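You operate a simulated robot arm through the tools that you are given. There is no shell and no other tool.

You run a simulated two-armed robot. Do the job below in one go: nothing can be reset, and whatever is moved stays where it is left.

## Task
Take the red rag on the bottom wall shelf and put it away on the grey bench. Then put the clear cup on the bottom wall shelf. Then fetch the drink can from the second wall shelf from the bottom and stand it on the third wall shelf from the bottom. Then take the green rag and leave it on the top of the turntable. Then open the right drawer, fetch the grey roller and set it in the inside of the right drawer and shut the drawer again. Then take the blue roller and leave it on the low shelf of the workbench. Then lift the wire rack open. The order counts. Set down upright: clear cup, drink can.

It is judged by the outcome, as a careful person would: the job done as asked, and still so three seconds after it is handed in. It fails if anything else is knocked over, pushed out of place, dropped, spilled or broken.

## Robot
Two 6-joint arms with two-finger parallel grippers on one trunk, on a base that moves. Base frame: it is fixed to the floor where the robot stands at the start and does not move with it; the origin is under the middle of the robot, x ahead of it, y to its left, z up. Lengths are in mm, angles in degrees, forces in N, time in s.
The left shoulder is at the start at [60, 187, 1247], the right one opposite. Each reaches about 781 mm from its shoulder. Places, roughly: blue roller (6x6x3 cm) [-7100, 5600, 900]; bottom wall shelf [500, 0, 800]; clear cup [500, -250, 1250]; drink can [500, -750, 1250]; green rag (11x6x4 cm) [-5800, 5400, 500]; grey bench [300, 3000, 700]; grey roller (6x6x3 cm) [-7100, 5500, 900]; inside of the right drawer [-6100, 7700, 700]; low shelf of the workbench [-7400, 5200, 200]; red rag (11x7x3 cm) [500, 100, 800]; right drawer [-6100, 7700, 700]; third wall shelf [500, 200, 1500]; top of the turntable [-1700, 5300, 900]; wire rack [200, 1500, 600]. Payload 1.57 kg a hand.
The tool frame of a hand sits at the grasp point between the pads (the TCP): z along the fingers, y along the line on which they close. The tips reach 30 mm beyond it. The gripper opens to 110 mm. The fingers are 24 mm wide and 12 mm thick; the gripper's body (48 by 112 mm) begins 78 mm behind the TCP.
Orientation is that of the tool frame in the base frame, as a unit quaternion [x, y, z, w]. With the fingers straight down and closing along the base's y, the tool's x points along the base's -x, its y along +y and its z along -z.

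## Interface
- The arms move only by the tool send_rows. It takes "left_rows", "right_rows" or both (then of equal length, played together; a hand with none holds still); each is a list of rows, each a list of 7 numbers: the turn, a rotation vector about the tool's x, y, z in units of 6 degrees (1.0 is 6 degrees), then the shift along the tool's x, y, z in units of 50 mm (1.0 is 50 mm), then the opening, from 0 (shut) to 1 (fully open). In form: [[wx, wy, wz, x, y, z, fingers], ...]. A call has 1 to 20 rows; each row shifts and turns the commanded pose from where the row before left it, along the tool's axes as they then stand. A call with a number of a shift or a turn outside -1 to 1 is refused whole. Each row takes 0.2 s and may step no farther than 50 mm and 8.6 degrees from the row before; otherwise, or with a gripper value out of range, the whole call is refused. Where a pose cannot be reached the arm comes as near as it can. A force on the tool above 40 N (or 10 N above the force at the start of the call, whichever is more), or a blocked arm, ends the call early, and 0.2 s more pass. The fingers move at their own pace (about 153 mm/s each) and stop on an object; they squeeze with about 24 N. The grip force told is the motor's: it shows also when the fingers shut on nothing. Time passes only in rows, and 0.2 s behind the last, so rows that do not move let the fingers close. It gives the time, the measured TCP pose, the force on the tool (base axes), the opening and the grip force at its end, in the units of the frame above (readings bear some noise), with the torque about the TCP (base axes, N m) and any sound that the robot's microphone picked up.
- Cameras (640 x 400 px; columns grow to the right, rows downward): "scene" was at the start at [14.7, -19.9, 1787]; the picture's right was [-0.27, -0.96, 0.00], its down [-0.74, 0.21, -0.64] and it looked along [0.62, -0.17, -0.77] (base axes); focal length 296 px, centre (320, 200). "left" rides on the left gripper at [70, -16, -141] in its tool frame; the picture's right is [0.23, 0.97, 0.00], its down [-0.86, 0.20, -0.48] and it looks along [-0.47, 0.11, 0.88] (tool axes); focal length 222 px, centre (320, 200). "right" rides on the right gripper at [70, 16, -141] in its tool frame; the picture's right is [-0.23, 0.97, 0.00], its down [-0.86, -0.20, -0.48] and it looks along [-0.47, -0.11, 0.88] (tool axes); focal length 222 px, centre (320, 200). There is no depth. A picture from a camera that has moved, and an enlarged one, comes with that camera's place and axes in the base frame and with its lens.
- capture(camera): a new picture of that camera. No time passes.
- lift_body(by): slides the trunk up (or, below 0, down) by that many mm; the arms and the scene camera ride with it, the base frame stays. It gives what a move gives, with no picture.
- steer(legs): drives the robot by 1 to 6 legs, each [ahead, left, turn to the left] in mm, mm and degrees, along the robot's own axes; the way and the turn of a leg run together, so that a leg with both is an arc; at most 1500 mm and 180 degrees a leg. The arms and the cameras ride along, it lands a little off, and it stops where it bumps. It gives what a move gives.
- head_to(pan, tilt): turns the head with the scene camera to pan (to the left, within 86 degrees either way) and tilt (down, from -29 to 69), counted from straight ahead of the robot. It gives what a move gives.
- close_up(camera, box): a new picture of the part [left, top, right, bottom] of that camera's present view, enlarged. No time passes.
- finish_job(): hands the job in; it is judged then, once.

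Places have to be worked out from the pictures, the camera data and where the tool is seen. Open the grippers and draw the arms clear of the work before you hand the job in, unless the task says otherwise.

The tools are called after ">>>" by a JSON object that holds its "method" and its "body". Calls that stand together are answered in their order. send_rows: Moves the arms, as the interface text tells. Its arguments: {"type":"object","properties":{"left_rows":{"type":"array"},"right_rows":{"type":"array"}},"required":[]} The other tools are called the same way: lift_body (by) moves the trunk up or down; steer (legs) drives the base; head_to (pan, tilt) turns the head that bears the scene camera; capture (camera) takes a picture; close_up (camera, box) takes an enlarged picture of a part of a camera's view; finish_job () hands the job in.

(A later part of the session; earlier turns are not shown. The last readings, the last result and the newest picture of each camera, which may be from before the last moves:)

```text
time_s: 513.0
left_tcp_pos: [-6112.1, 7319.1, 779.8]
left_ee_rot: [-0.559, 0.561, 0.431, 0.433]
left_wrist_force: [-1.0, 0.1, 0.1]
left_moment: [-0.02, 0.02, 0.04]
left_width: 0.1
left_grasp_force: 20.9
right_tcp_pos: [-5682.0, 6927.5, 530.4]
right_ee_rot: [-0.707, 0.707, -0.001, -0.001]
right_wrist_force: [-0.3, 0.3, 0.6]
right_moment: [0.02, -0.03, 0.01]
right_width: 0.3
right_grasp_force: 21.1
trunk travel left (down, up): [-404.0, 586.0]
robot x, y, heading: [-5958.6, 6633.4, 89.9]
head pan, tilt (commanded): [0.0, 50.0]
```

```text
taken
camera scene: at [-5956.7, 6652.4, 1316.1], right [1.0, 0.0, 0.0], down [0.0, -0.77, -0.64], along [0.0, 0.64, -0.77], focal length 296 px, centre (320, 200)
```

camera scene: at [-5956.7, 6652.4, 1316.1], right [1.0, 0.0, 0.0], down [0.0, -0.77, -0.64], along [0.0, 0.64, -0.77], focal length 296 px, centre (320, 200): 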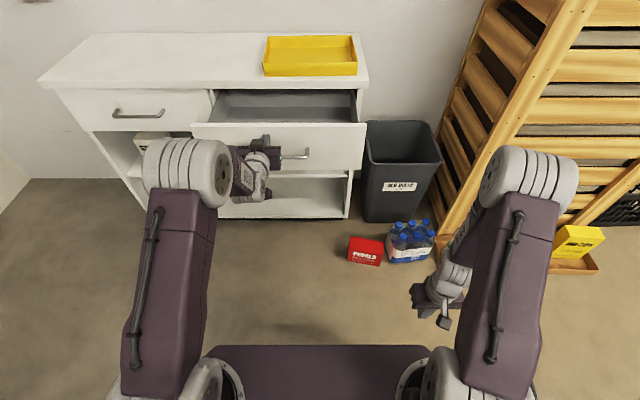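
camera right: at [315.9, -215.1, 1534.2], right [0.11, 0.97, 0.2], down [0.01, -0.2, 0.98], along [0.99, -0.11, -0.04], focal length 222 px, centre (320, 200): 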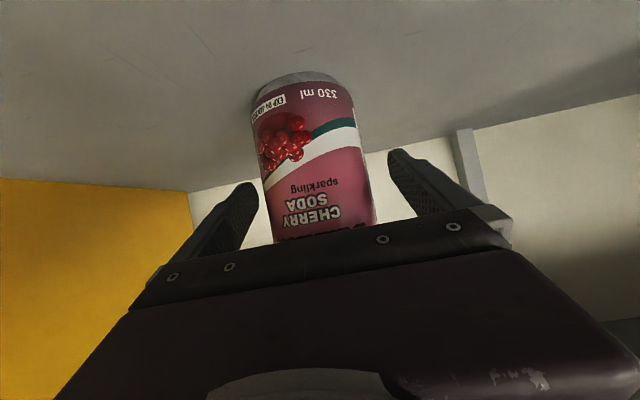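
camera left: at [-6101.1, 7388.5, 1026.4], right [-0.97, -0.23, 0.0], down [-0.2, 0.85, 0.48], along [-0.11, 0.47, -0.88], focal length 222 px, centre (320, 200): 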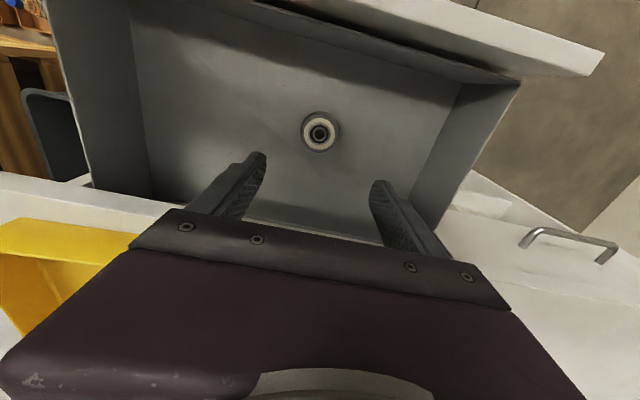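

The fist is at the drawer front, above the handle. I drive forward 200 mm to push it shut.

>>> {"method": "steer", "body": {"legs": [[195, 0, 0]]}}

>>> {"method": "capture", "body": {"camera": "scene"}}

```text
time_s: 514.6
left_tcp_pos: [-6113.2, 7510.4, 778.1]
left_ee_rot: [-0.56, 0.561, 0.431, 0.432]
left_wrist_force: [-0.4, 0.9, 0.8]
left_moment: [0.0, 0.01, -0.01]
left_width: 0.0
left_grasp_force: 21.5
right_tcp_pos: [-5681.8, 7121.3, 529.4]
right_ee_rot: [-0.707, 0.708, -0.001, -0.001]
right_wrist_force: [0.0, 0.3, -0.2]
right_moment: [-0.03, 0.03, -0.02]
right_width: 0.0
right_grasp_force: 21.7
trunk travel left (down, up): [-404.0, 586.0]
robot x, y, heading: [-5957.8, 6823.1, 90.1]
head pan, tilt (commanded): [0.0, 50.0]
```

```text
taken
camera scene: at [-5956.6, 6845.4, 1316.0], right [1.0, 0.0, 0.0], down [0.0, -0.77, -0.64], along [0.0, 0.64, -0.77], focal length 296 px, centre (320, 200)
```

scene: 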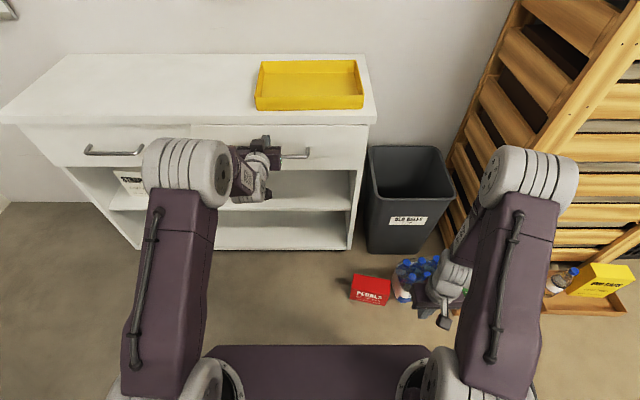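

Nearly shut. I push the remaining ~25 mm in small steps.

>>> {"method": "steer", "body": {"legs": [[20, 0, 0]]}}

>>> {"method": "close_up", "body": {"camera": "scene", "box": [170, 80, 400, 224]}}

```text
time_s: 515.5
left_tcp_pos: [-6113.6, 7528.5, 779.1]
left_ee_rot: [-0.56, 0.561, 0.431, 0.432]
left_wrist_force: [1.3, -2.8, 0.9]
left_moment: [0.03, 0.0, -0.01]
left_width: 0.0
left_grasp_force: 21.4
right_tcp_pos: [-5681.4, 7140.2, 530.7]
right_ee_rot: [-0.707, 0.707, -0.001, 0.0]
right_wrist_force: [-0.1, 0.3, -0.6]
right_moment: [0.0, 0.01, 0.0]
right_width: 0.1
right_grasp_force: 20.7
trunk travel left (down, up): [-404.0, 586.0]
robot x, y, heading: [-5958.9, 6843.8, 90.2]
head pan, tilt (commanded): [0.0, 50.0]
stopped in leg 1: the force on the tool passed its limit at 234 N (the readings are from after the stop); the commanded pose is now the measured one
```

```text
2.78 times, centred on (285, 152) of scene
camera zoom: at [-5956.6, 6863.5, 1316.1], right [1.0, 0.0, 0.0], down [0.0, -0.77, -0.64], along [0.0, 0.64, -0.77], focal length 823 px, centre (417, 333)
```

zoom: 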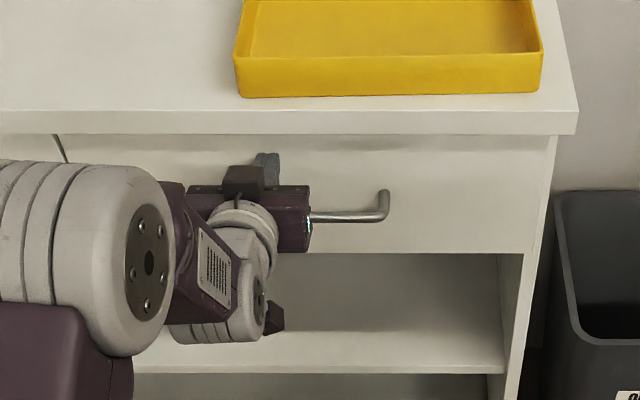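

The drawer hit its stop (it's shut). I back off and check that it's flush.

>>> {"method": "steer", "body": {"legs": [[-300, 0, 0]]}}

>>> {"method": "head_to", "body": {"pan": 5, "tilt": 35}}

>>> {"method": "close_up", "body": {"camera": "scene", "box": [80, 90, 380, 278]}}

```text
time_s: 517.5
left_tcp_pos: [-6116.2, 7232.1, 779.3]
left_ee_rot: [0.561, -0.559, -0.432, -0.432]
left_wrist_force: [-0.1, 0.5, -0.2]
left_moment: [-0.03, 0.0, 0.01]
left_width: 0.0
left_grasp_force: 21.6
right_tcp_pos: [-5682.3, 6848.0, 530.2]
right_ee_rot: [0.709, -0.705, 0.001, -0.001]
right_wrist_force: [-0.5, -0.3, 0.0]
right_moment: [0.01, 0.0, -0.02]
right_width: 0.2
right_grasp_force: 21.6
trunk travel left (down, up): [-404.0, 586.0]
robot x, y, heading: [-5957.2, 6549.2, 90.6]
head pan, tilt (commanded): [0.0, 50.0]
```

```text
time_s: 518.3
left_tcp_pos: [-6116.4, 7233.3, 777.8]
left_ee_rot: [0.562, -0.559, -0.432, -0.43]
left_wrist_force: [0.5, 0.3, 1.0]
left_moment: [-0.04, -0.02, 0.0]
left_width: 0.0
left_grasp_force: 21.0
right_tcp_pos: [-5681.9, 6848.3, 529.5]
right_ee_rot: [0.71, -0.704, 0.001, 0.0]
right_wrist_force: [-0.2, -0.9, 0.3]
right_moment: [-0.01, 0.02, 0.0]
right_width: 0.2
right_grasp_force: 21.3
trunk travel left (down, up): [-404.0, 586.0]
robot x, y, heading: [-5959.1, 6555.3, 90.2]
head pan, tilt (commanded): [5.0, 35.0]
```

```text
2.13 times, centred on (230, 184) of scene
camera zoom: at [-5963.1, 6580.2, 1337.7], right [1.0, 0.1, 0.0], down [0.05, -0.57, -0.82], along [-0.08, 0.81, -0.57], focal length 630 px, centre (512, 234)
```

zoom: 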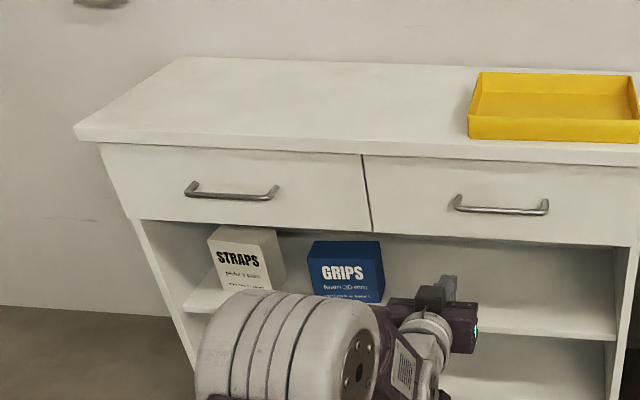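

The drawer is flush and shut. I fold the left arm, raise the trunk and return to the workbench for the blue roller.

>>> {"method": "send_rows", "body": {"left_rows": [[0, 0.962, 0, 0.5042, 0, -0.4136, 0], [0, 0.962, 0, 0.5434, 0, -0.3605, 0], [0, 0.962, 0, 0.5766, 0, -0.3048, 0], [0, 0.962, 0, 0.6044, 0, -0.2449, 0.5], [0, 0.962, 0, 0.626, 0, -0.1826, 0.8], [0, 0.962, 0, 0.6411, 0, -0.1196, 0.8], [0, 0.962, 0, 0.6499, 0, -0.0541, 0.8], [0, 0.962, 0, 0.652, 0, 0.0119, 0.8], [0, 0.962, 0, 0.6476, 0, 0.0771, 0.8], [0, 0.962, 0, 0.6366, 0, 0.1416, 0.8], [0, 0.962, 0, 0.619, 0, 0.2052, 0.8], [0, 0.962, 0, 0.5953, 0, 0.2663, 0.8], [0, 0.962, 0, 0.5655, 0, 0.3248, 0.8]]}}

>>> {"method": "lift_body", "body": {"by": 400}}

>>> {"method": "lift_body", "body": {"by": 150}}

>>> {"method": "steer", "body": {"legs": [[0, 0, 89.5], [470, 0, 0], [0, 770, 0]]}}

```text
time_s: 521.1
left_tcp_pos: [-6116.7, 6889.0, 529.8]
left_ee_rot: [0.709, -0.705, 0.0, 0.001]
left_wrist_force: [0.1, 0.0, -1.0]
left_moment: [-0.02, -0.01, 0.0]
left_width: 87.9
left_grasp_force: 0.0
right_tcp_pos: [-5682.9, 6848.1, 530.2]
right_ee_rot: [0.709, -0.705, 0.001, 0.0]
right_wrist_force: [0.1, -0.1, 0.9]
right_moment: [0.02, -0.01, 0.02]
right_width: 0.1
right_grasp_force: 20.4
trunk travel left (down, up): [-404.0, 586.0]
robot x, y, heading: [-5954.9, 6549.1, 90.5]
head pan, tilt (commanded): [5.0, 35.0]
```

```text
time_s: 524.9
left_tcp_pos: [-6115.8, 6890.3, 929.4]
left_ee_rot: [0.708, -0.706, -0.001, -0.001]
left_wrist_force: [-0.1, 0.2, 1.1]
left_moment: [0.0, 0.01, 0.0]
left_width: 87.8
left_grasp_force: 0.1
right_tcp_pos: [-5683.5, 6848.0, 930.5]
right_ee_rot: [0.709, -0.705, 0.001, 0.0]
right_wrist_force: [0.2, -0.5, -0.5]
right_moment: [0.0, 0.02, 0.0]
right_width: 0.0
right_grasp_force: 21.2
trunk travel left (down, up): [-804.0, 186.0]
robot x, y, heading: [-5954.2, 6551.3, 90.4]
head pan, tilt (commanded): [5.0, 35.0]
```

```text
time_s: 526.7
left_tcp_pos: [-6117.3, 6890.0, 1080.5]
left_ee_rot: [0.708, -0.706, 0.0, 0.0]
left_wrist_force: [0.0, -0.7, -0.2]
left_moment: [-0.01, -0.01, 0.0]
left_width: 88.2
left_grasp_force: 0.1
right_tcp_pos: [-5683.7, 6846.9, 1080.0]
right_ee_rot: [0.709, -0.705, 0.001, 0.0]
right_wrist_force: [-0.5, 0.4, 0.6]
right_moment: [-0.02, -0.01, -0.03]
right_width: 0.0
right_grasp_force: 21.7
trunk travel left (down, up): [-954.0, 36.0]
robot x, y, heading: [-5954.2, 6550.5, 90.5]
head pan, tilt (commanded): [5.0, 35.0]
```

```text
time_s: 537.0
left_tcp_pos: [-6785.3, 5652.6, 1080.4]
left_ee_rot: [1.0, -0.013, -0.001, 0.001]
left_wrist_force: [0.1, 0.5, -0.1]
left_moment: [-0.03, 0.02, -0.02]
left_width: 88.2
left_grasp_force: 0.1
right_tcp_pos: [-6731.3, 6083.4, 1079.0]
right_ee_rot: [1.0, -0.01, 0.001, 0.0]
right_wrist_force: [0.4, 0.1, 0.0]
right_moment: [0.01, 0.01, 0.01]
right_width: 0.1
right_grasp_force: 21.5
trunk travel left (down, up): [-954.0, 36.0]
robot x, y, heading: [-6440.6, 5800.9, 178.6]
head pan, tilt (commanded): [5.0, 35.0]
```

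I align with the blue roller and approach the bench.

>>> {"method": "steer", "body": {"legs": [[0, 12, 1.4], [295, 0, 0]]}}

>>> {"method": "send_rows", "body": {"left_rows": [[0, 0, 0, -0.55, 0, 0, 0.8], [0, 0, 0, -0.55, 0, 0, 0.8]]}}

>>> {"method": "lift_body", "body": {"by": -90}}

>>> {"method": "capture", "body": {"camera": "left"}}

>>> {"method": "head_to", "body": {"pan": 10, "tilt": 55}}

>>> {"method": "close_up", "body": {"camera": "scene", "box": [210, 190, 410, 315]}}

```text
time_s: 539.4
left_tcp_pos: [-7075.2, 5628.0, 1082.4]
left_ee_rot: [1.0, 0.001, -0.002, -0.001]
left_wrist_force: [0.5, -0.3, -0.1]
left_moment: [-0.03, 0.01, -0.01]
left_width: 88.1
left_grasp_force: 0.0
right_tcp_pos: [-7031.7, 6061.6, 1080.6]
right_ee_rot: [1.0, 0.002, 0.0, 0.0]
right_wrist_force: [-0.9, 0.4, 0.5]
right_moment: [-0.03, 0.03, 0.01]
right_width: 0.2
right_grasp_force: 21.1
trunk travel left (down, up): [-954.0, 36.0]
robot x, y, heading: [-6737.7, 5790.7, -179.7]
head pan, tilt (commanded): [5.0, 35.0]
```

```text
time_s: 540.0
left_tcp_pos: [-7131.6, 5629.4, 1078.8]
left_ee_rot: [1.0, 0.001, -0.001, 0.0]
left_wrist_force: [0.2, 0.5, -0.2]
left_moment: [-0.01, 0.01, 0.01]
left_width: 87.8
left_grasp_force: 0.0
right_tcp_pos: [-7033.9, 6061.4, 1079.9]
right_ee_rot: [1.0, 0.003, 0.002, -0.001]
right_wrist_force: [-0.1, -1.4, 0.0]
right_moment: [0.0, -0.03, -0.01]
right_width: 0.0
right_grasp_force: 21.3
trunk travel left (down, up): [-954.0, 36.0]
robot x, y, heading: [-6738.5, 5786.9, -179.7]
head pan, tilt (commanded): [5.0, 35.0]
```

```text
time_s: 541.2
left_tcp_pos: [-7130.9, 5629.4, 989.9]
left_ee_rot: [1.0, 0.001, -0.001, 0.001]
left_wrist_force: [0.1, 0.6, -0.4]
left_moment: [0.0, -0.03, 0.01]
left_width: 88.0
left_grasp_force: 0.1
right_tcp_pos: [-7033.8, 6061.9, 989.5]
right_ee_rot: [1.0, 0.002, 0.001, -0.001]
right_wrist_force: [-0.5, -0.4, 0.4]
right_moment: [-0.04, 0.03, -0.01]
right_width: 0.0
right_grasp_force: 21.6
trunk travel left (down, up): [-864.0, 126.0]
robot x, y, heading: [-6739.1, 5789.5, -179.9]
head pan, tilt (commanded): [5.0, 35.0]
```

```text
taken
camera left: at [-7061.5, 5643.4, 1131.1], right [0.23, -0.97, 0.0], down [-0.85, -0.2, 0.48], along [-0.47, -0.11, -0.88], focal length 222 px, centre (320, 200)
```

left: 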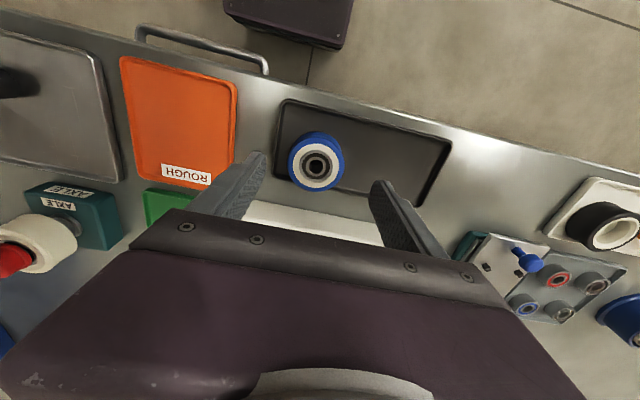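

```text
time_s: 542.0
left_tcp_pos: [-7130.3, 5629.6, 988.6]
left_ee_rot: [1.0, 0.0, -0.002, -0.001]
left_wrist_force: [-0.5, -0.8, 0.4]
left_moment: [0.04, 0.01, 0.0]
left_width: 88.1
left_grasp_force: 0.1
right_tcp_pos: [-7034.7, 6060.8, 989.9]
right_ee_rot: [1.0, 0.003, 0.001, 0.0]
right_wrist_force: [-0.2, 0.2, -1.8]
right_moment: [-0.01, 0.01, 0.02]
right_width: 0.2
right_grasp_force: 21.4
trunk travel left (down, up): [-864.0, 126.0]
robot x, y, heading: [-6735.5, 5783.5, -179.7]
head pan, tilt (commanded): [10.0, 55.0]
```

```text
3.20 times, centred on (310, 252) of scene
camera zoom: at [-6749.3, 5776.5, 1769.6], right [-0.18, 0.98, 0.0], down [0.81, 0.15, -0.57], along [-0.56, -0.1, -0.82], focal length 948 px, centre (352, 32)
```

zoom: 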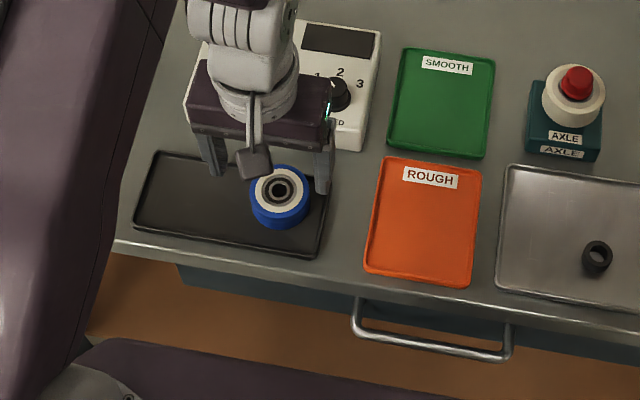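

Blue roller at ≈[-7134,5630]. I shift 4 mm and lower, checking once more.

>>> {"method": "send_rows", "body": {"left_rows": [[0, 0, 0, -0.07, -0.02, 0, 0.8]]}}

>>> {"method": "lift_body", "body": {"by": -45}}

>>> {"method": "capture", "body": {"camera": "left"}}

```text
time_s: 542.4
left_tcp_pos: [-7134.8, 5629.6, 989.9]
left_ee_rot: [1.0, 0.001, -0.001, 0.001]
left_wrist_force: [0.3, -0.6, -0.2]
left_moment: [0.0, 0.0, 0.03]
left_width: 88.0
left_grasp_force: 0.0
right_tcp_pos: [-7033.7, 6061.0, 990.5]
right_ee_rot: [1.0, 0.002, 0.001, -0.001]
right_wrist_force: [0.7, 0.1, -0.6]
right_moment: [0.04, 0.01, -0.01]
right_width: 0.0
right_grasp_force: 21.5
trunk travel left (down, up): [-864.0, 126.0]
robot x, y, heading: [-6735.5, 5788.9, -179.7]
head pan, tilt (commanded): [10.0, 55.0]
```

```text
time_s: 543.3
left_tcp_pos: [-7134.0, 5630.3, 944.3]
left_ee_rot: [1.0, 0.001, -0.001, 0.0]
left_wrist_force: [-0.5, -0.4, 0.6]
left_moment: [0.01, -0.01, -0.04]
left_width: 88.0
left_grasp_force: 0.0
right_tcp_pos: [-7032.4, 6061.2, 945.3]
right_ee_rot: [1.0, 0.003, 0.001, -0.001]
right_wrist_force: [0.2, -0.5, 0.0]
right_moment: [0.0, -0.01, -0.01]
right_width: 0.1
right_grasp_force: 21.2
trunk travel left (down, up): [-819.0, 171.0]
robot x, y, heading: [-6738.0, 5788.6, -179.7]
head pan, tilt (commanded): [10.0, 55.0]
```

```text
taken
camera left: at [-7064.2, 5643.9, 1086.0], right [0.23, -0.97, 0.0], down [-0.85, -0.2, 0.48], along [-0.47, -0.11, -0.88], focal length 222 px, centre (320, 200)
```

left: 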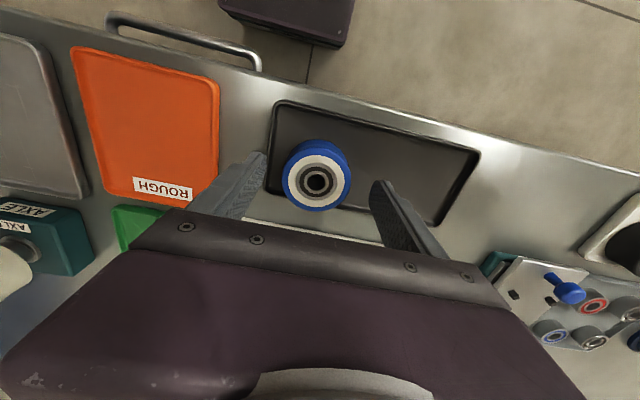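

On-axis. I narrow the opening slightly and lower to grasp depth.

>>> {"method": "send_rows", "body": {"left_rows": [[0, 0, 0, 0, 0, 0, 0.7], [0, 0, 0, 0, 0, 0, 0.7]]}}

>>> {"method": "lift_body", "body": {"by": -16}}

>>> {"method": "lift_body", "body": {"by": -4}}

>>> {"method": "send_rows", "body": {"left_rows": [[0, 0, 0, 0, 0, 0, 0.55], [0, 0, 0, 0, 0, 0, 0.2], [0, 0, 0, 0, 0, 0, 0], [0, 0, 0, 0, 0, 0, 0]]}}

>>> {"method": "lift_body", "body": {"by": 150}}

>>> {"method": "capture", "body": {"camera": "left"}}

```text
time_s: 543.9
left_tcp_pos: [-7134.0, 5630.4, 944.3]
left_ee_rot: [1.0, 0.001, -0.001, 0.0]
left_wrist_force: [0.4, -0.4, 0.1]
left_moment: [-0.01, 0.02, 0.01]
left_width: 76.9
left_grasp_force: 0.1
right_tcp_pos: [-7033.9, 6061.4, 945.4]
right_ee_rot: [1.0, 0.002, 0.0, -0.001]
right_wrist_force: [-1.0, -1.1, -0.5]
right_moment: [0.0, 0.01, 0.0]
right_width: 0.0
right_grasp_force: 21.3
trunk travel left (down, up): [-819.0, 171.0]
robot x, y, heading: [-6737.6, 5789.3, -179.6]
head pan, tilt (commanded): [10.0, 55.0]
```

```text
time_s: 544.5
left_tcp_pos: [-7133.9, 5630.9, 928.4]
left_ee_rot: [1.0, 0.001, -0.001, 0.001]
left_wrist_force: [-0.7, -0.9, -0.2]
left_moment: [0.02, 0.01, -0.01]
left_width: 77.1
left_grasp_force: 0.2
right_tcp_pos: [-7034.9, 6062.4, 929.2]
right_ee_rot: [1.0, 0.002, 0.001, -0.001]
right_wrist_force: [0.5, 0.6, 0.0]
right_moment: [-0.03, 0.0, 0.01]
right_width: 0.0
right_grasp_force: 21.3
trunk travel left (down, up): [-803.0, 187.0]
robot x, y, heading: [-6736.7, 5787.4, -179.9]
head pan, tilt (commanded): [10.0, 55.0]
```

```text
time_s: 545.1
left_tcp_pos: [-7133.9, 5630.1, 925.4]
left_ee_rot: [1.0, 0.0, 0.0, -0.001]
left_wrist_force: [0.7, 0.3, 0.2]
left_moment: [0.02, -0.02, -0.02]
left_width: 77.1
left_grasp_force: 0.1
right_tcp_pos: [-7035.0, 6062.5, 923.4]
right_ee_rot: [1.0, 0.003, 0.001, -0.001]
right_wrist_force: [0.4, 0.4, 0.1]
right_moment: [0.01, 0.01, 0.01]
right_width: 0.2
right_grasp_force: 21.3
trunk travel left (down, up): [-799.0, 191.0]
robot x, y, heading: [-6739.8, 5788.8, -179.6]
head pan, tilt (commanded): [10.0, 55.0]
```

```text
time_s: 546.1
left_tcp_pos: [-7133.9, 5630.0, 925.6]
left_ee_rot: [1.0, 0.001, -0.001, 0.0]
left_wrist_force: [1.4, 3.8, 3.6]
left_moment: [0.24, 0.06, -0.06]
left_width: 59.2
left_grasp_force: 23.6
right_tcp_pos: [-7033.9, 6061.3, 923.5]
right_ee_rot: [1.0, 0.003, 0.001, -0.001]
right_wrist_force: [0.2, -0.3, -0.2]
right_moment: [-0.04, -0.03, 0.0]
right_width: 0.1
right_grasp_force: 20.9
trunk travel left (down, up): [-799.0, 191.0]
robot x, y, heading: [-6738.7, 5787.9, -180.0]
head pan, tilt (commanded): [10.0, 55.0]
```

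```text
time_s: 547.8
left_tcp_pos: [-7133.4, 5629.8, 1075.8]
left_ee_rot: [1.0, 0.001, -0.001, 0.0]
left_wrist_force: [-0.4, -0.2, -2.3]
left_moment: [-0.01, -0.03, -0.02]
left_width: 58.9
left_grasp_force: 24.6
right_tcp_pos: [-7034.2, 6061.9, 1074.8]
right_ee_rot: [1.0, 0.004, 0.001, -0.001]
right_wrist_force: [0.2, 0.0, 0.0]
right_moment: [-0.01, 0.02, 0.02]
right_width: 0.1
right_grasp_force: 20.7
trunk travel left (down, up): [-949.0, 41.0]
robot x, y, heading: [-6740.6, 5788.0, -179.7]
head pan, tilt (commanded): [10.0, 55.0]
```

```text
taken
camera left: at [-7064.6, 5643.9, 1215.8], right [0.23, -0.97, 0.0], down [-0.85, -0.2, 0.48], along [-0.47, -0.11, -0.88], focal length 222 px, centre (320, 200)
```

left: 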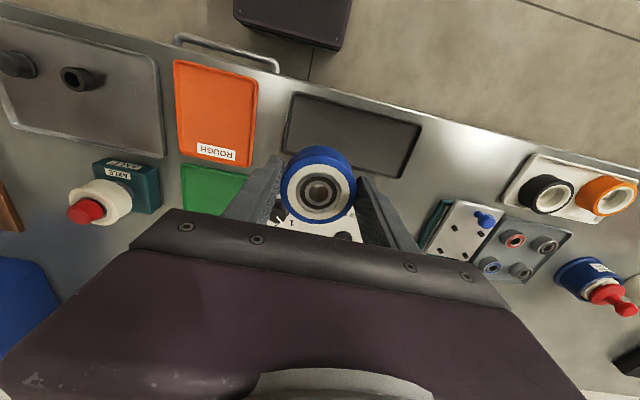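

Blue roller held. I back off and lower the trunk to look at the low shelf.

>>> {"method": "steer", "body": {"legs": [[-330, 0, 0]]}}

>>> {"method": "lift_body", "body": {"by": -400}}

>>> {"method": "lift_body", "body": {"by": -330}}

>>> {"method": "head_to", "body": {"pan": 0, "tilt": 25}}

>>> {"method": "capture", "body": {"camera": "scene"}}

>>> {"method": "capture", "body": {"camera": "left"}}

```text
time_s: 550.0
left_tcp_pos: [-6808.1, 5633.3, 1073.6]
left_ee_rot: [1.0, -0.001, 0.0, 0.0]
left_wrist_force: [-0.6, 0.7, -2.0]
left_moment: [-0.01, -0.06, -0.02]
left_width: 58.9
left_grasp_force: 24.3
right_tcp_pos: [-6707.0, 6064.1, 1076.1]
right_ee_rot: [1.0, 0.001, 0.002, -0.001]
right_wrist_force: [-0.9, -0.4, -0.1]
right_moment: [0.0, -0.04, 0.0]
right_width: 0.0
right_grasp_force: 21.2
trunk travel left (down, up): [-949.0, 41.0]
robot x, y, heading: [-6408.2, 5785.0, -179.5]
head pan, tilt (commanded): [10.0, 55.0]
```

```text
time_s: 553.8
left_tcp_pos: [-6806.0, 5632.9, 675.2]
left_ee_rot: [1.0, -0.001, -0.001, -0.001]
left_wrist_force: [-0.6, 0.7, -1.8]
left_moment: [-0.04, -0.02, 0.03]
left_width: 59.1
left_grasp_force: 24.2
right_tcp_pos: [-6703.2, 6064.4, 674.0]
right_ee_rot: [1.0, 0.001, 0.0, 0.0]
right_wrist_force: [0.1, 0.2, 0.9]
right_moment: [0.03, 0.02, 0.02]
right_width: 0.0
right_grasp_force: 21.2
trunk travel left (down, up): [-549.0, 441.0]
robot x, y, heading: [-6410.6, 5790.9, -179.6]
head pan, tilt (commanded): [10.0, 55.0]
```

```text
time_s: 557.1
left_tcp_pos: [-6806.4, 5632.5, 344.2]
left_ee_rot: [1.0, 0.0, 0.0, 0.0]
left_wrist_force: [-0.6, -0.7, -0.8]
left_moment: [0.02, 0.03, -0.01]
left_width: 58.6
left_grasp_force: 24.2
right_tcp_pos: [-6705.3, 6064.1, 344.6]
right_ee_rot: [1.0, 0.001, 0.001, -0.001]
right_wrist_force: [-0.6, 0.2, 0.0]
right_moment: [-0.04, -0.01, 0.05]
right_width: 0.0
right_grasp_force: 21.4
trunk travel left (down, up): [-219.0, 771.0]
robot x, y, heading: [-6413.5, 5790.0, -179.6]
head pan, tilt (commanded): [10.0, 55.0]
```

```text
time_s: 558.0
left_tcp_pos: [-6805.9, 5632.0, 345.0]
left_ee_rot: [1.0, -0.001, -0.002, 0.0]
left_wrist_force: [0.2, -0.9, -0.8]
left_moment: [0.01, 0.01, -0.01]
left_width: 58.8
left_grasp_force: 23.9
right_tcp_pos: [-6705.5, 6064.9, 345.1]
right_ee_rot: [1.0, 0.001, 0.001, -0.001]
right_wrist_force: [-0.2, -0.7, 0.2]
right_moment: [0.03, 0.0, 0.04]
right_width: 0.0
right_grasp_force: 21.7
trunk travel left (down, up): [-219.0, 771.0]
robot x, y, heading: [-6408.4, 5790.3, -179.6]
head pan, tilt (commanded): [0.0, 25.0]
```

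```text
taken
camera scene: at [-6442.2, 5790.4, 1168.5], right [0.0, 1.0, 0.0], down [0.42, 0.0, -0.91], along [-0.91, 0.0, -0.42], focal length 296 px, centre (320, 200)
```

scene: 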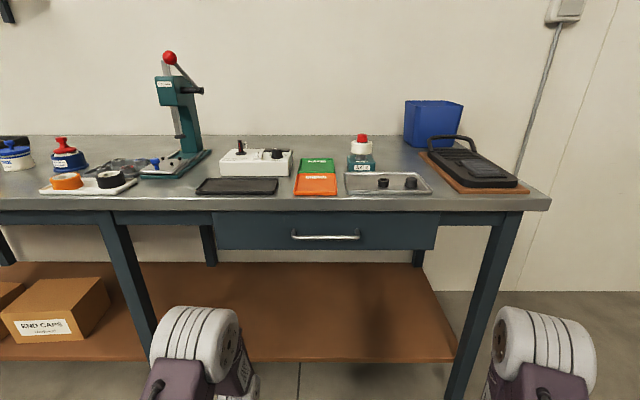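

```text
taken
camera left: at [-6736.6, 5646.4, 485.8], right [0.23, -0.97, 0.0], down [-0.85, -0.2, 0.48], along [-0.47, -0.11, -0.88], focal length 222 px, centre (320, 200)
```

left: 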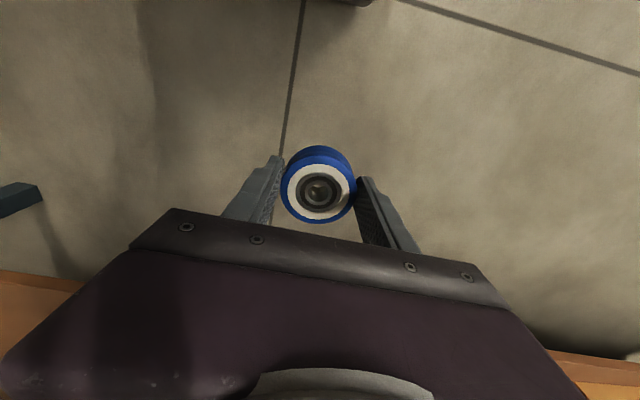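

The low shelf (front x≈−7180, z≈200) is free in this bay. I extend the left hand with a 45° tilt so the elbow stays outside the bench.

>>> {"method": "send_rows", "body": {"left_rows": [[0, -0.9375, 0, -0.655, 0, -0.105, 0], [0, -0.9375, 0, -0.662, 0, -0.0403, 0], [0, -0.9375, 0, -0.663, 0, 0.0248, 0], [0, -0.9375, 0, -0.6573, 0, 0.0897, 0], [0, -0.9375, 0, -0.6453, 0, 0.1537, 0], [0, -0.9375, 0, -0.6272, 0, 0.2162, 0], [0, -0.9375, 0, -0.603, 0, 0.2766, 0], [0, -0.9375, 0, -0.5729, 0, 0.3344, 0]]}}

>>> {"method": "lift_body", "body": {"by": -80}}

>>> {"method": "capture", "body": {"camera": "scene"}}

>>> {"method": "capture", "body": {"camera": "left"}}

```text
time_s: 559.8
left_tcp_pos: [-7043.5, 5634.9, 376.5]
left_ee_rot: [0.936, 0.001, -0.352, 0.01]
left_wrist_force: [-1.5, -0.6, -2.4]
left_moment: [0.0, -0.03, -0.03]
left_width: 59.2
left_grasp_force: 24.1
left hand out of reach, approached as far as the arm can: row 4, 5, 7, 8
right_tcp_pos: [-6704.0, 6064.3, 345.0]
right_ee_rot: [1.0, 0.001, 0.0, -0.001]
right_wrist_force: [0.3, 0.2, -1.5]
right_moment: [0.0, 0.0, 0.0]
right_width: 0.0
right_grasp_force: 21.8
trunk travel left (down, up): [-219.0, 771.0]
robot x, y, heading: [-6409.8, 5788.1, -179.7]
head pan, tilt (commanded): [0.0, 25.0]
```

```text
time_s: 561.0
left_tcp_pos: [-7043.1, 5634.6, 297.2]
left_ee_rot: [0.936, 0.002, -0.352, 0.01]
left_wrist_force: [-0.2, -0.1, -0.2]
left_moment: [-0.03, -0.05, 0.02]
left_width: 59.0
left_grasp_force: 24.2
right_tcp_pos: [-6705.5, 6062.8, 264.1]
right_ee_rot: [1.0, 0.0, 0.001, 0.0]
right_wrist_force: [0.9, -0.2, 0.1]
right_moment: [0.01, -0.02, 0.0]
right_width: 0.2
right_grasp_force: 21.6
trunk travel left (down, up): [-139.0, 851.0]
robot x, y, heading: [-6411.4, 5788.2, -180.0]
head pan, tilt (commanded): [0.0, 25.0]
```

```text
taken
camera scene: at [-6442.2, 5790.4, 1088.6], right [0.0, 1.0, 0.0], down [0.42, 0.0, -0.91], along [-0.91, 0.0, -0.42], focal length 296 px, centre (320, 200)
```

scene: 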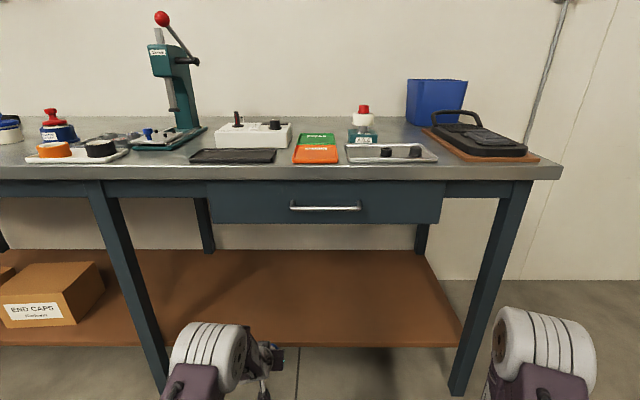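

```text
taken
camera left: at [-6897.9, 5650.7, 357.1], right [0.18, -0.97, -0.13], down [-0.33, -0.19, 0.93], along [-0.93, -0.12, -0.35], focal length 222 px, centre (320, 200)
```

left: 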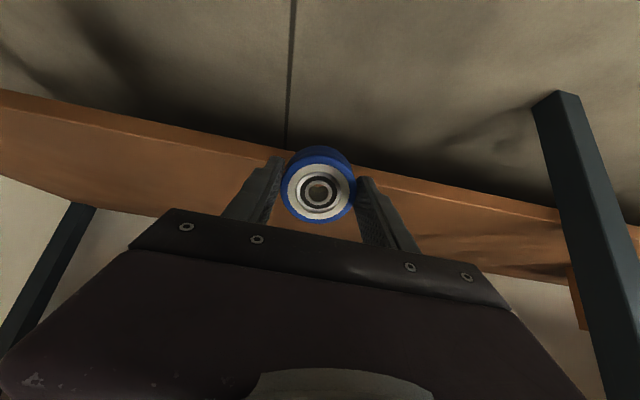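

The tilt is 41° and the shelf's front edge is at x≈−7182, z≈180–200. I drive 235 mm forward with the roller ~50 mm above the shelf.

>>> {"method": "steer", "body": {"legs": [[235, 0, 0]]}}

>>> {"method": "capture", "body": {"camera": "left"}}

>>> {"method": "lift_body", "body": {"by": -30}}

>>> {"method": "lift_body", "body": {"by": -10}}

```text
time_s: 562.7
left_tcp_pos: [-7278.3, 5632.6, 296.1]
left_ee_rot: [0.936, 0.001, -0.352, 0.01]
left_wrist_force: [0.7, 0.2, -0.5]
left_moment: [0.04, -0.02, 0.0]
left_width: 58.9
left_grasp_force: 24.0
right_tcp_pos: [-6940.5, 6064.0, 265.7]
right_ee_rot: [1.0, 0.002, 0.0, -0.001]
right_wrist_force: [0.3, 0.8, -0.9]
right_moment: [0.0, -0.01, -0.01]
right_width: 0.0
right_grasp_force: 21.5
trunk travel left (down, up): [-139.0, 851.0]
robot x, y, heading: [-6643.7, 5790.6, -179.9]
head pan, tilt (commanded): [0.0, 25.0]
```

```text
taken
camera left: at [-7132.4, 5649.4, 357.0], right [0.18, -0.97, -0.13], down [-0.33, -0.19, 0.93], along [-0.93, -0.12, -0.35], focal length 222 px, centre (320, 200)
```

left: 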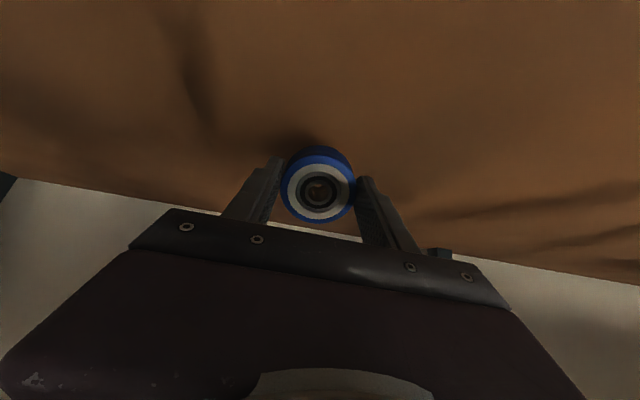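

```text
time_s: 563.5
left_tcp_pos: [-7277.7, 5633.4, 270.4]
left_ee_rot: [0.935, 0.003, -0.355, 0.01]
left_wrist_force: [5.1, -0.2, 15.8]
left_moment: [-0.13, -0.13, 0.03]
left_width: 58.9
left_grasp_force: 24.2
right_tcp_pos: [-6940.4, 6062.2, 234.9]
right_ee_rot: [1.0, 0.002, 0.0, -0.001]
right_wrist_force: [0.1, 0.7, -0.6]
right_moment: [-0.03, 0.0, 0.01]
right_width: 0.0
right_grasp_force: 21.6
trunk travel left (down, up): [-109.0, 881.0]
robot x, y, heading: [-6644.1, 5792.1, -179.9]
head pan, tilt (commanded): [0.0, 25.0]
```

```text
time_s: 564.1
left_tcp_pos: [-7279.7, 5633.2, 262.2]
left_ee_rot: [0.933, 0.001, -0.359, 0.01]
left_wrist_force: [-12.0, 2.9, 26.3]
left_moment: [-0.07, 0.6, -0.05]
left_width: 59.2
left_grasp_force: 23.6
right_tcp_pos: [-6940.4, 6063.4, 224.7]
right_ee_rot: [1.0, 0.002, -0.001, -0.001]
right_wrist_force: [0.1, -0.1, 0.9]
right_moment: [0.01, 0.01, 0.0]
right_width: 0.2
right_grasp_force: 20.9
trunk travel left (down, up): [-99.0, 891.0]
robot x, y, heading: [-6646.5, 5787.8, -179.6]
head pan, tilt (commanded): [0.0, 25.0]
```

Contact: the roller rests on the shelf. I relieve a few mm and look.

>>> {"method": "lift_body", "body": {"by": 4}}

>>> {"method": "capture", "body": {"camera": "left"}}

```text
time_s: 564.6
left_tcp_pos: [-7277.2, 5633.4, 262.0]
left_ee_rot: [0.935, 0.002, -0.354, 0.01]
left_wrist_force: [-10.7, 2.9, 17.8]
left_moment: [0.01, 0.45, -0.16]
left_width: 59.3
left_grasp_force: 23.9
right_tcp_pos: [-6938.7, 6063.1, 230.5]
right_ee_rot: [1.0, 0.002, -0.001, -0.001]
right_wrist_force: [-0.2, -0.3, 0.3]
right_moment: [0.0, -0.01, 0.01]
right_width: 0.0
right_grasp_force: 21.7
trunk travel left (down, up): [-103.0, 887.0]
robot x, y, heading: [-6640.6, 5789.4, -179.5]
head pan, tilt (commanded): [0.0, 25.0]
```

```text
taken
camera left: at [-7132.4, 5649.7, 322.1], right [0.18, -0.97, -0.13], down [-0.32, -0.19, 0.93], along [-0.93, -0.12, -0.35], focal length 222 px, centre (320, 200)
```

left: 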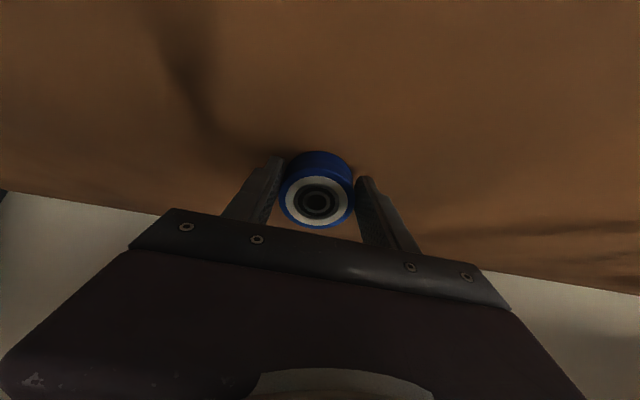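

The roller has turned flat under the press. I open the fingers.

>>> {"method": "send_rows", "body": {"left_rows": [[0, 0, 0, 0, 0, 0, 0.56], [0, 0, 0, 0, 0, 0, 0.62], [0, 0, 0, 0, 0, 0, 0.75], [0, 0, 0, 0, 0, 0, 0.9], [0, 0, 0, 0, 0, 0, 0.9]]}}

>>> {"method": "capture", "body": {"camera": "left"}}

```text
time_s: 565.8
left_tcp_pos: [-7277.6, 5632.4, 260.4]
left_ee_rot: [0.936, 0.0, -0.352, 0.009]
left_wrist_force: [0.9, -0.9, 0.7]
left_moment: [0.01, 0.01, 0.01]
left_width: 99.1
left_grasp_force: 0.1
right_tcp_pos: [-6939.3, 6063.3, 228.3]
right_ee_rot: [1.0, 0.003, 0.0, -0.002]
right_wrist_force: [-0.1, 0.0, 0.0]
right_moment: [-0.06, -0.01, -0.01]
right_width: 0.0
right_grasp_force: 21.6
trunk travel left (down, up): [-103.0, 887.0]
robot x, y, heading: [-6647.7, 5789.9, -180.0]
head pan, tilt (commanded): [0.0, 25.0]
```

```text
taken
camera left: at [-7132.3, 5649.4, 321.0], right [0.18, -0.97, -0.13], down [-0.33, -0.19, 0.93], along [-0.93, -0.12, -0.35], focal length 222 px, centre (320, 200)
```

left: 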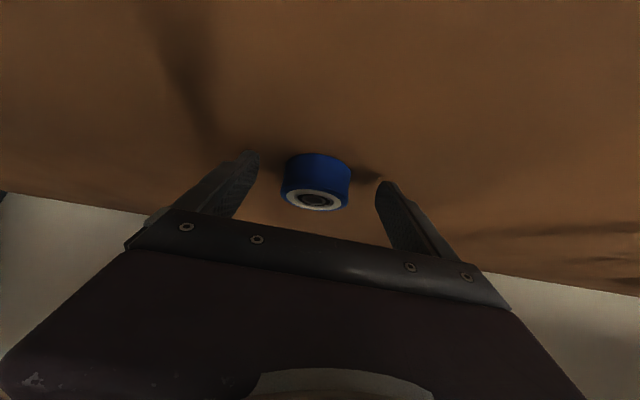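

The blue roller lies flat on the low shelf. I rise 60 mm and back out.

>>> {"method": "lift_body", "body": {"by": 60}}

>>> {"method": "steer", "body": {"legs": [[-330, 0, 0]]}}

>>> {"method": "capture", "body": {"camera": "scene"}}

```text
time_s: 566.8
left_tcp_pos: [-7276.6, 5634.1, 320.2]
left_ee_rot: [0.936, 0.002, -0.351, 0.01]
left_wrist_force: [0.8, 0.4, -0.3]
left_moment: [-0.01, -0.02, 0.03]
left_width: 99.1
left_grasp_force: 0.0
right_tcp_pos: [-6940.2, 6062.6, 287.8]
right_ee_rot: [1.0, 0.002, 0.001, 0.0]
right_wrist_force: [-0.3, -0.1, -0.9]
right_moment: [0.01, -0.01, -0.02]
right_width: 0.0
right_grasp_force: 20.9
trunk travel left (down, up): [-163.0, 827.0]
robot x, y, heading: [-6642.0, 5790.0, -179.7]
head pan, tilt (commanded): [0.0, 25.0]
```

```text
time_s: 569.0
left_tcp_pos: [-6952.1, 5636.1, 320.4]
left_ee_rot: [0.936, -0.001, -0.352, 0.008]
left_wrist_force: [-0.6, 0.1, 0.0]
left_moment: [-0.01, 0.01, 0.0]
left_width: 99.2
left_grasp_force: 0.0
right_tcp_pos: [-6612.6, 6065.4, 289.4]
right_ee_rot: [1.0, -0.001, 0.001, -0.001]
right_wrist_force: [0.1, 0.6, 0.0]
right_moment: [-0.01, -0.01, -0.01]
right_width: 0.0
right_grasp_force: 21.2
trunk travel left (down, up): [-163.0, 827.0]
robot x, y, heading: [-6320.2, 5786.8, -180.2]
head pan, tilt (commanded): [0.0, 25.0]
```

```text
taken
camera scene: at [-6350.2, 5790.4, 1112.6], right [0.0, 1.0, 0.0], down [0.42, 0.0, -0.91], along [-0.91, 0.0, -0.42], focal length 296 px, centre (320, 200)
```

scene: 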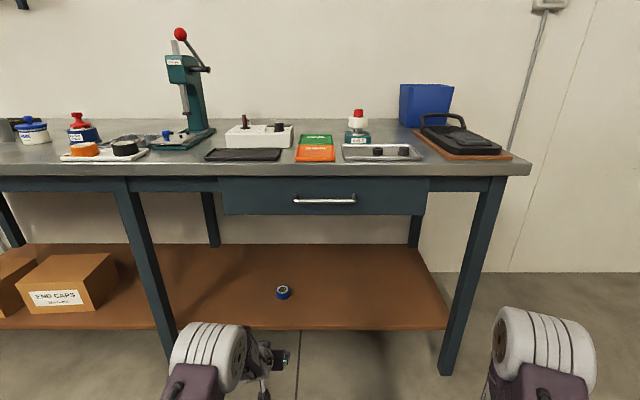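

Blue roller done. I fold the left arm, raise the trunk and start back toward the cream unit for the wire rack.

>>> {"method": "lift_body", "body": {"by": 400}}

>>> {"method": "send_rows", "body": {"left_rows": [[0, 0.98, 0, 0.6205, 0, -0.384, 1], [0, 0.98, 0, 0.657, 0, -0.318, 1], [0, 0.98, 0, 0.686, 0, -0.249, 1], [0, 0.98, 0, 0.708, 0, -0.177, 1], [0, 0.98, 0, 0.722, 0, -0.103, 1], [0, 0.98, 0, 0.729, 0, -0.029, 1], [0, 0.98, 0, 0.7285, 0, 0.0467, 1]]}}

>>> {"method": "lift_body", "body": {"by": 390}}

>>> {"method": "steer", "body": {"legs": [[0, -900, 0]]}}

```text
time_s: 572.8
left_tcp_pos: [-6951.9, 5635.6, 720.5]
left_ee_rot: [0.936, -0.001, -0.352, 0.009]
left_wrist_force: [-0.4, 0.3, -0.2]
left_moment: [0.01, 0.0, 0.0]
left_width: 98.9
left_grasp_force: 0.1
right_tcp_pos: [-6613.1, 6064.4, 689.4]
right_ee_rot: [1.0, -0.001, 0.001, -0.001]
right_wrist_force: [-1.2, -0.1, 0.5]
right_moment: [0.02, 0.02, -0.07]
right_width: 0.1
right_grasp_force: 21.4
trunk travel left (down, up): [-563.0, 427.0]
robot x, y, heading: [-6321.4, 5790.8, -180.0]
head pan, tilt (commanded): [0.0, 25.0]
```

```text
time_s: 574.4
left_tcp_pos: [-6728.9, 5631.0, 680.4]
left_ee_rot: [0.999, 0.004, -0.035, 0.019]
left_wrist_force: [0.7, -0.5, -0.1]
left_moment: [0.02, 0.0, 0.01]
left_width: 110.2
left_grasp_force: 0.1
left hand out of reach, approached as far as the arm can: row 5, 6
right_tcp_pos: [-6612.2, 6064.9, 689.4]
right_ee_rot: [1.0, -0.001, 0.001, -0.002]
right_wrist_force: [0.0, 0.2, 0.2]
right_moment: [0.0, 0.02, 0.0]
right_width: 0.2
right_grasp_force: 21.8
trunk travel left (down, up): [-563.0, 427.0]
robot x, y, heading: [-6319.4, 5791.3, -180.0]
head pan, tilt (commanded): [0.0, 25.0]
```

```text
time_s: 578.1
left_tcp_pos: [-6729.1, 5631.1, 1070.3]
left_ee_rot: [0.999, 0.005, -0.034, 0.019]
left_wrist_force: [-0.2, 0.0, 0.1]
left_moment: [0.02, 0.0, 0.01]
left_width: 110.1
left_grasp_force: 0.0
right_tcp_pos: [-6612.2, 6065.1, 1078.1]
right_ee_rot: [1.0, -0.001, 0.001, -0.001]
right_wrist_force: [0.0, -0.4, -0.7]
right_moment: [0.0, 0.05, -0.01]
right_width: 0.1
right_grasp_force: 21.4
trunk travel left (down, up): [-953.0, 37.0]
robot x, y, heading: [-6319.0, 5792.8, -179.9]
head pan, tilt (commanded): [0.0, 25.0]
```

```text
time_s: 582.9
left_tcp_pos: [-6725.1, 6533.9, 1069.9]
left_ee_rot: [0.999, -0.003, -0.035, 0.019]
left_wrist_force: [0.0, -0.3, 0.4]
left_moment: [-0.01, -0.01, -0.01]
left_width: 109.9
left_grasp_force: 0.1
right_tcp_pos: [-6603.4, 6965.6, 1078.8]
right_ee_rot: [1.0, -0.007, 0.001, -0.001]
right_wrist_force: [-0.1, -1.0, -0.9]
right_moment: [0.0, -0.03, -0.01]
right_width: 0.0
right_grasp_force: 21.0
trunk travel left (down, up): [-953.0, 37.0]
robot x, y, heading: [-6312.9, 6685.9, 179.4]
head pan, tilt (commanded): [0.0, 25.0]
```

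I tidy both arms, then turn to face east and retrace the lane.

>>> {"method": "send_rows", "body": {"left_rows": [[0.36, 0.67, -0.06, 0, 0, 0, 1], [0, 0, 0, 0.8, 0, 0, 1], [0, 0, 0, 0.8, 0, 0, 1]], "right_rows": [[0, 0, 0, 0, 0.6, 0, 1], [0, 0, 0, 0, 0.6, 0, 1], [0, 0, 0, 0, 0.6, 0, 1]]}}

>>> {"method": "steer", "body": {"legs": [[0, 0, 90], [0, 0, 90.6]]}}

>>> {"method": "steer", "body": {"legs": [[1500, 0, 0], [1500, 0, 0], [230, 0, 0]]}}

```text
time_s: 583.7
left_tcp_pos: [-6642.3, 6533.3, 1071.8]
left_ee_rot: [1.0, 0.002, -0.001, 0.0]
left_wrist_force: [0.5, 0.1, -1.1]
left_moment: [-0.01, 0.03, 0.0]
left_width: 110.0
left_grasp_force: 0.1
right_tcp_pos: [-6602.2, 6875.2, 1078.3]
right_ee_rot: [1.0, -0.008, 0.0, -0.001]
right_wrist_force: [0.5, 0.0, 0.1]
right_moment: [0.01, 0.02, -0.02]
right_width: 110.1
right_grasp_force: 0.0
trunk travel left (down, up): [-953.0, 37.0]
robot x, y, heading: [-6315.1, 6685.5, 179.5]
head pan, tilt (commanded): [0.0, 25.0]
```

```text
time_s: 591.7
left_tcp_pos: [-5978.6, 6833.5, 1071.6]
left_ee_rot: [0.01, 1.0, 0.001, 0.0]
left_wrist_force: [0.2, 0.2, -0.6]
left_moment: [-0.03, 0.01, 0.01]
left_width: 109.8
left_grasp_force: 0.1
right_tcp_pos: [-6025.5, 6493.0, 1077.7]
right_ee_rot: [0.018, 1.0, -0.001, -0.001]
right_wrist_force: [-0.2, 1.4, 0.3]
right_moment: [-0.02, 0.0, 0.02]
right_width: 110.0
right_grasp_force: 0.0
trunk travel left (down, up): [-953.0, 37.0]
robot x, y, heading: [-6311.5, 6689.0, -2.2]
head pan, tilt (commanded): [0.0, 25.0]
```

```text
time_s: 607.4
left_tcp_pos: [-2763.8, 6672.2, 1072.5]
left_ee_rot: [0.016, 1.0, 0.0, 0.002]
left_wrist_force: [-0.7, 0.5, -0.6]
left_moment: [-0.03, 0.0, 0.02]
left_width: 110.0
left_grasp_force: 0.0
right_tcp_pos: [-2815.9, 6330.4, 1079.1]
right_ee_rot: [0.026, 1.0, -0.001, 0.001]
right_wrist_force: [-0.4, -0.3, -0.2]
right_moment: [0.01, 0.01, -0.03]
right_width: 110.0
right_grasp_force: 0.0
trunk travel left (down, up): [-953.0, 37.0]
robot x, y, heading: [-3101.4, 6526.6, -2.8]
head pan, tilt (commanded): [0.0, 25.0]
```

Now I turn south and go down the gap by the black cart, then east.

>>> {"method": "steer", "body": {"legs": [[0, 0, -87.2], [0, 60, 0], [1500, 0, 0]]}}

>>> {"method": "head_to", "body": {"pan": 0, "tilt": 35}}

>>> {"method": "capture", "body": {"camera": "scene"}}

```text
time_s: 619.3
left_tcp_pos: [-2918.0, 4677.7, 1071.3]
left_ee_rot: [0.71, 0.705, 0.0, 0.0]
left_wrist_force: [-0.4, -0.4, -0.1]
left_moment: [0.04, 0.01, -0.02]
left_width: 110.2
left_grasp_force: 0.1
right_tcp_pos: [-3260.4, 4719.9, 1078.6]
right_ee_rot: [0.716, 0.699, 0.0, -0.001]
right_wrist_force: [0.0, -0.4, 0.2]
right_moment: [-0.02, -0.03, 0.01]
right_width: 109.8
right_grasp_force: 0.0
trunk travel left (down, up): [-953.0, 37.0]
robot x, y, heading: [-3067.0, 5009.7, -91.2]
head pan, tilt (commanded): [0.0, 25.0]
```

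```text
time_s: 620.0
left_tcp_pos: [-2919.4, 4675.8, 1071.3]
left_ee_rot: [0.71, 0.704, -0.001, 0.0]
left_wrist_force: [-0.2, -0.1, 0.8]
left_moment: [0.02, -0.03, 0.03]
left_width: 110.0
left_grasp_force: 0.1
right_tcp_pos: [-3260.5, 4720.1, 1076.8]
right_ee_rot: [0.716, 0.698, 0.0, -0.002]
right_wrist_force: [-0.2, 0.1, 0.4]
right_moment: [-0.01, 0.01, -0.01]
right_width: 110.1
right_grasp_force: 0.1
trunk travel left (down, up): [-953.0, 37.0]
robot x, y, heading: [-3067.8, 5008.2, -91.3]
head pan, tilt (commanded): [0.0, 35.0]
```

```text
taken
camera scene: at [-3069.9, 4981.6, 1886.9], right [-1.0, 0.02, 0.0], down [0.01, 0.57, -0.82], along [-0.02, -0.82, -0.57], focal length 296 px, centre (320, 200)
```

scene: 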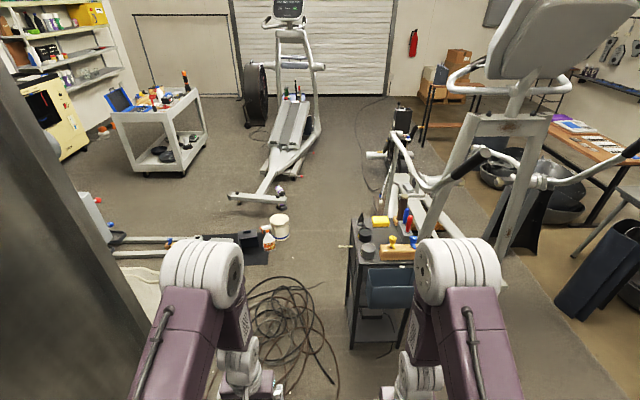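

I shift slightly left (east) and continue south to y≈3545.

>>> {"method": "steer", "body": {"legs": [[0, 45, 1.3], [1450, 0, 0]]}}

>>> {"method": "steer", "body": {"legs": [[0, 1450, 0], [0, 1000, 0]]}}

>>> {"method": "capture", "body": {"camera": "scene"}}

```text
time_s: 627.8
left_tcp_pos: [-2855.7, 3217.6, 1069.6]
left_ee_rot: [0.698, 0.716, 0.0, 0.0]
left_wrist_force: [0.8, 0.2, 0.7]
left_moment: [0.01, -0.03, 0.03]
left_width: 109.8
left_grasp_force: 0.0
right_tcp_pos: [-3199.6, 3251.2, 1078.0]
right_ee_rot: [0.705, 0.71, 0.0, -0.001]
right_wrist_force: [-0.4, -0.2, 0.3]
right_moment: [-0.02, 0.0, -0.03]
right_width: 109.8
right_grasp_force: 0.0
trunk travel left (down, up): [-953.0, 37.0]
robot x, y, heading: [-3013.8, 3543.9, -89.6]
head pan, tilt (commanded): [0.0, 35.0]
```

```text
time_s: 639.7
left_tcp_pos: [-421.0, 3276.2, 1071.0]
left_ee_rot: [0.691, 0.722, 0.001, 0.0]
left_wrist_force: [-0.3, 0.1, -0.1]
left_moment: [-0.04, -0.01, 0.0]
left_width: 110.1
left_grasp_force: 0.1
right_tcp_pos: [-764.2, 3303.7, 1077.7]
right_ee_rot: [0.698, 0.716, -0.001, -0.001]
right_wrist_force: [0.2, -0.8, -0.5]
right_moment: [-0.02, 0.02, -0.03]
right_width: 110.0
right_grasp_force: 0.0
trunk travel left (down, up): [-953.0, 37.0]
robot x, y, heading: [-586.9, 3603.7, -88.4]
head pan, tilt (commanded): [0.0, 35.0]
```

```text
taken
camera scene: at [-587.8, 3573.7, 1886.8], right [-1.0, -0.03, 0.0], down [-0.02, 0.57, -0.82], along [0.02, -0.82, -0.57], focal length 296 px, centre (320, 200)
```

scene: 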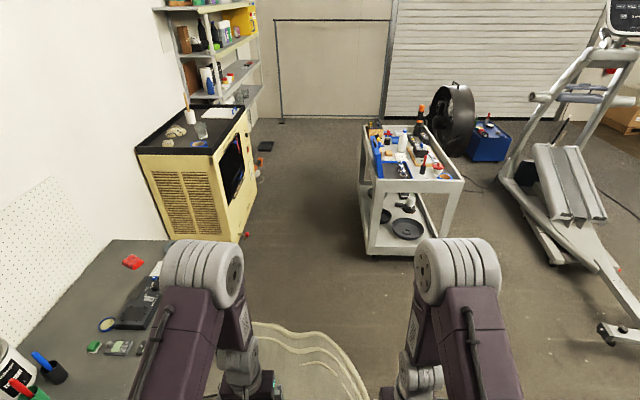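

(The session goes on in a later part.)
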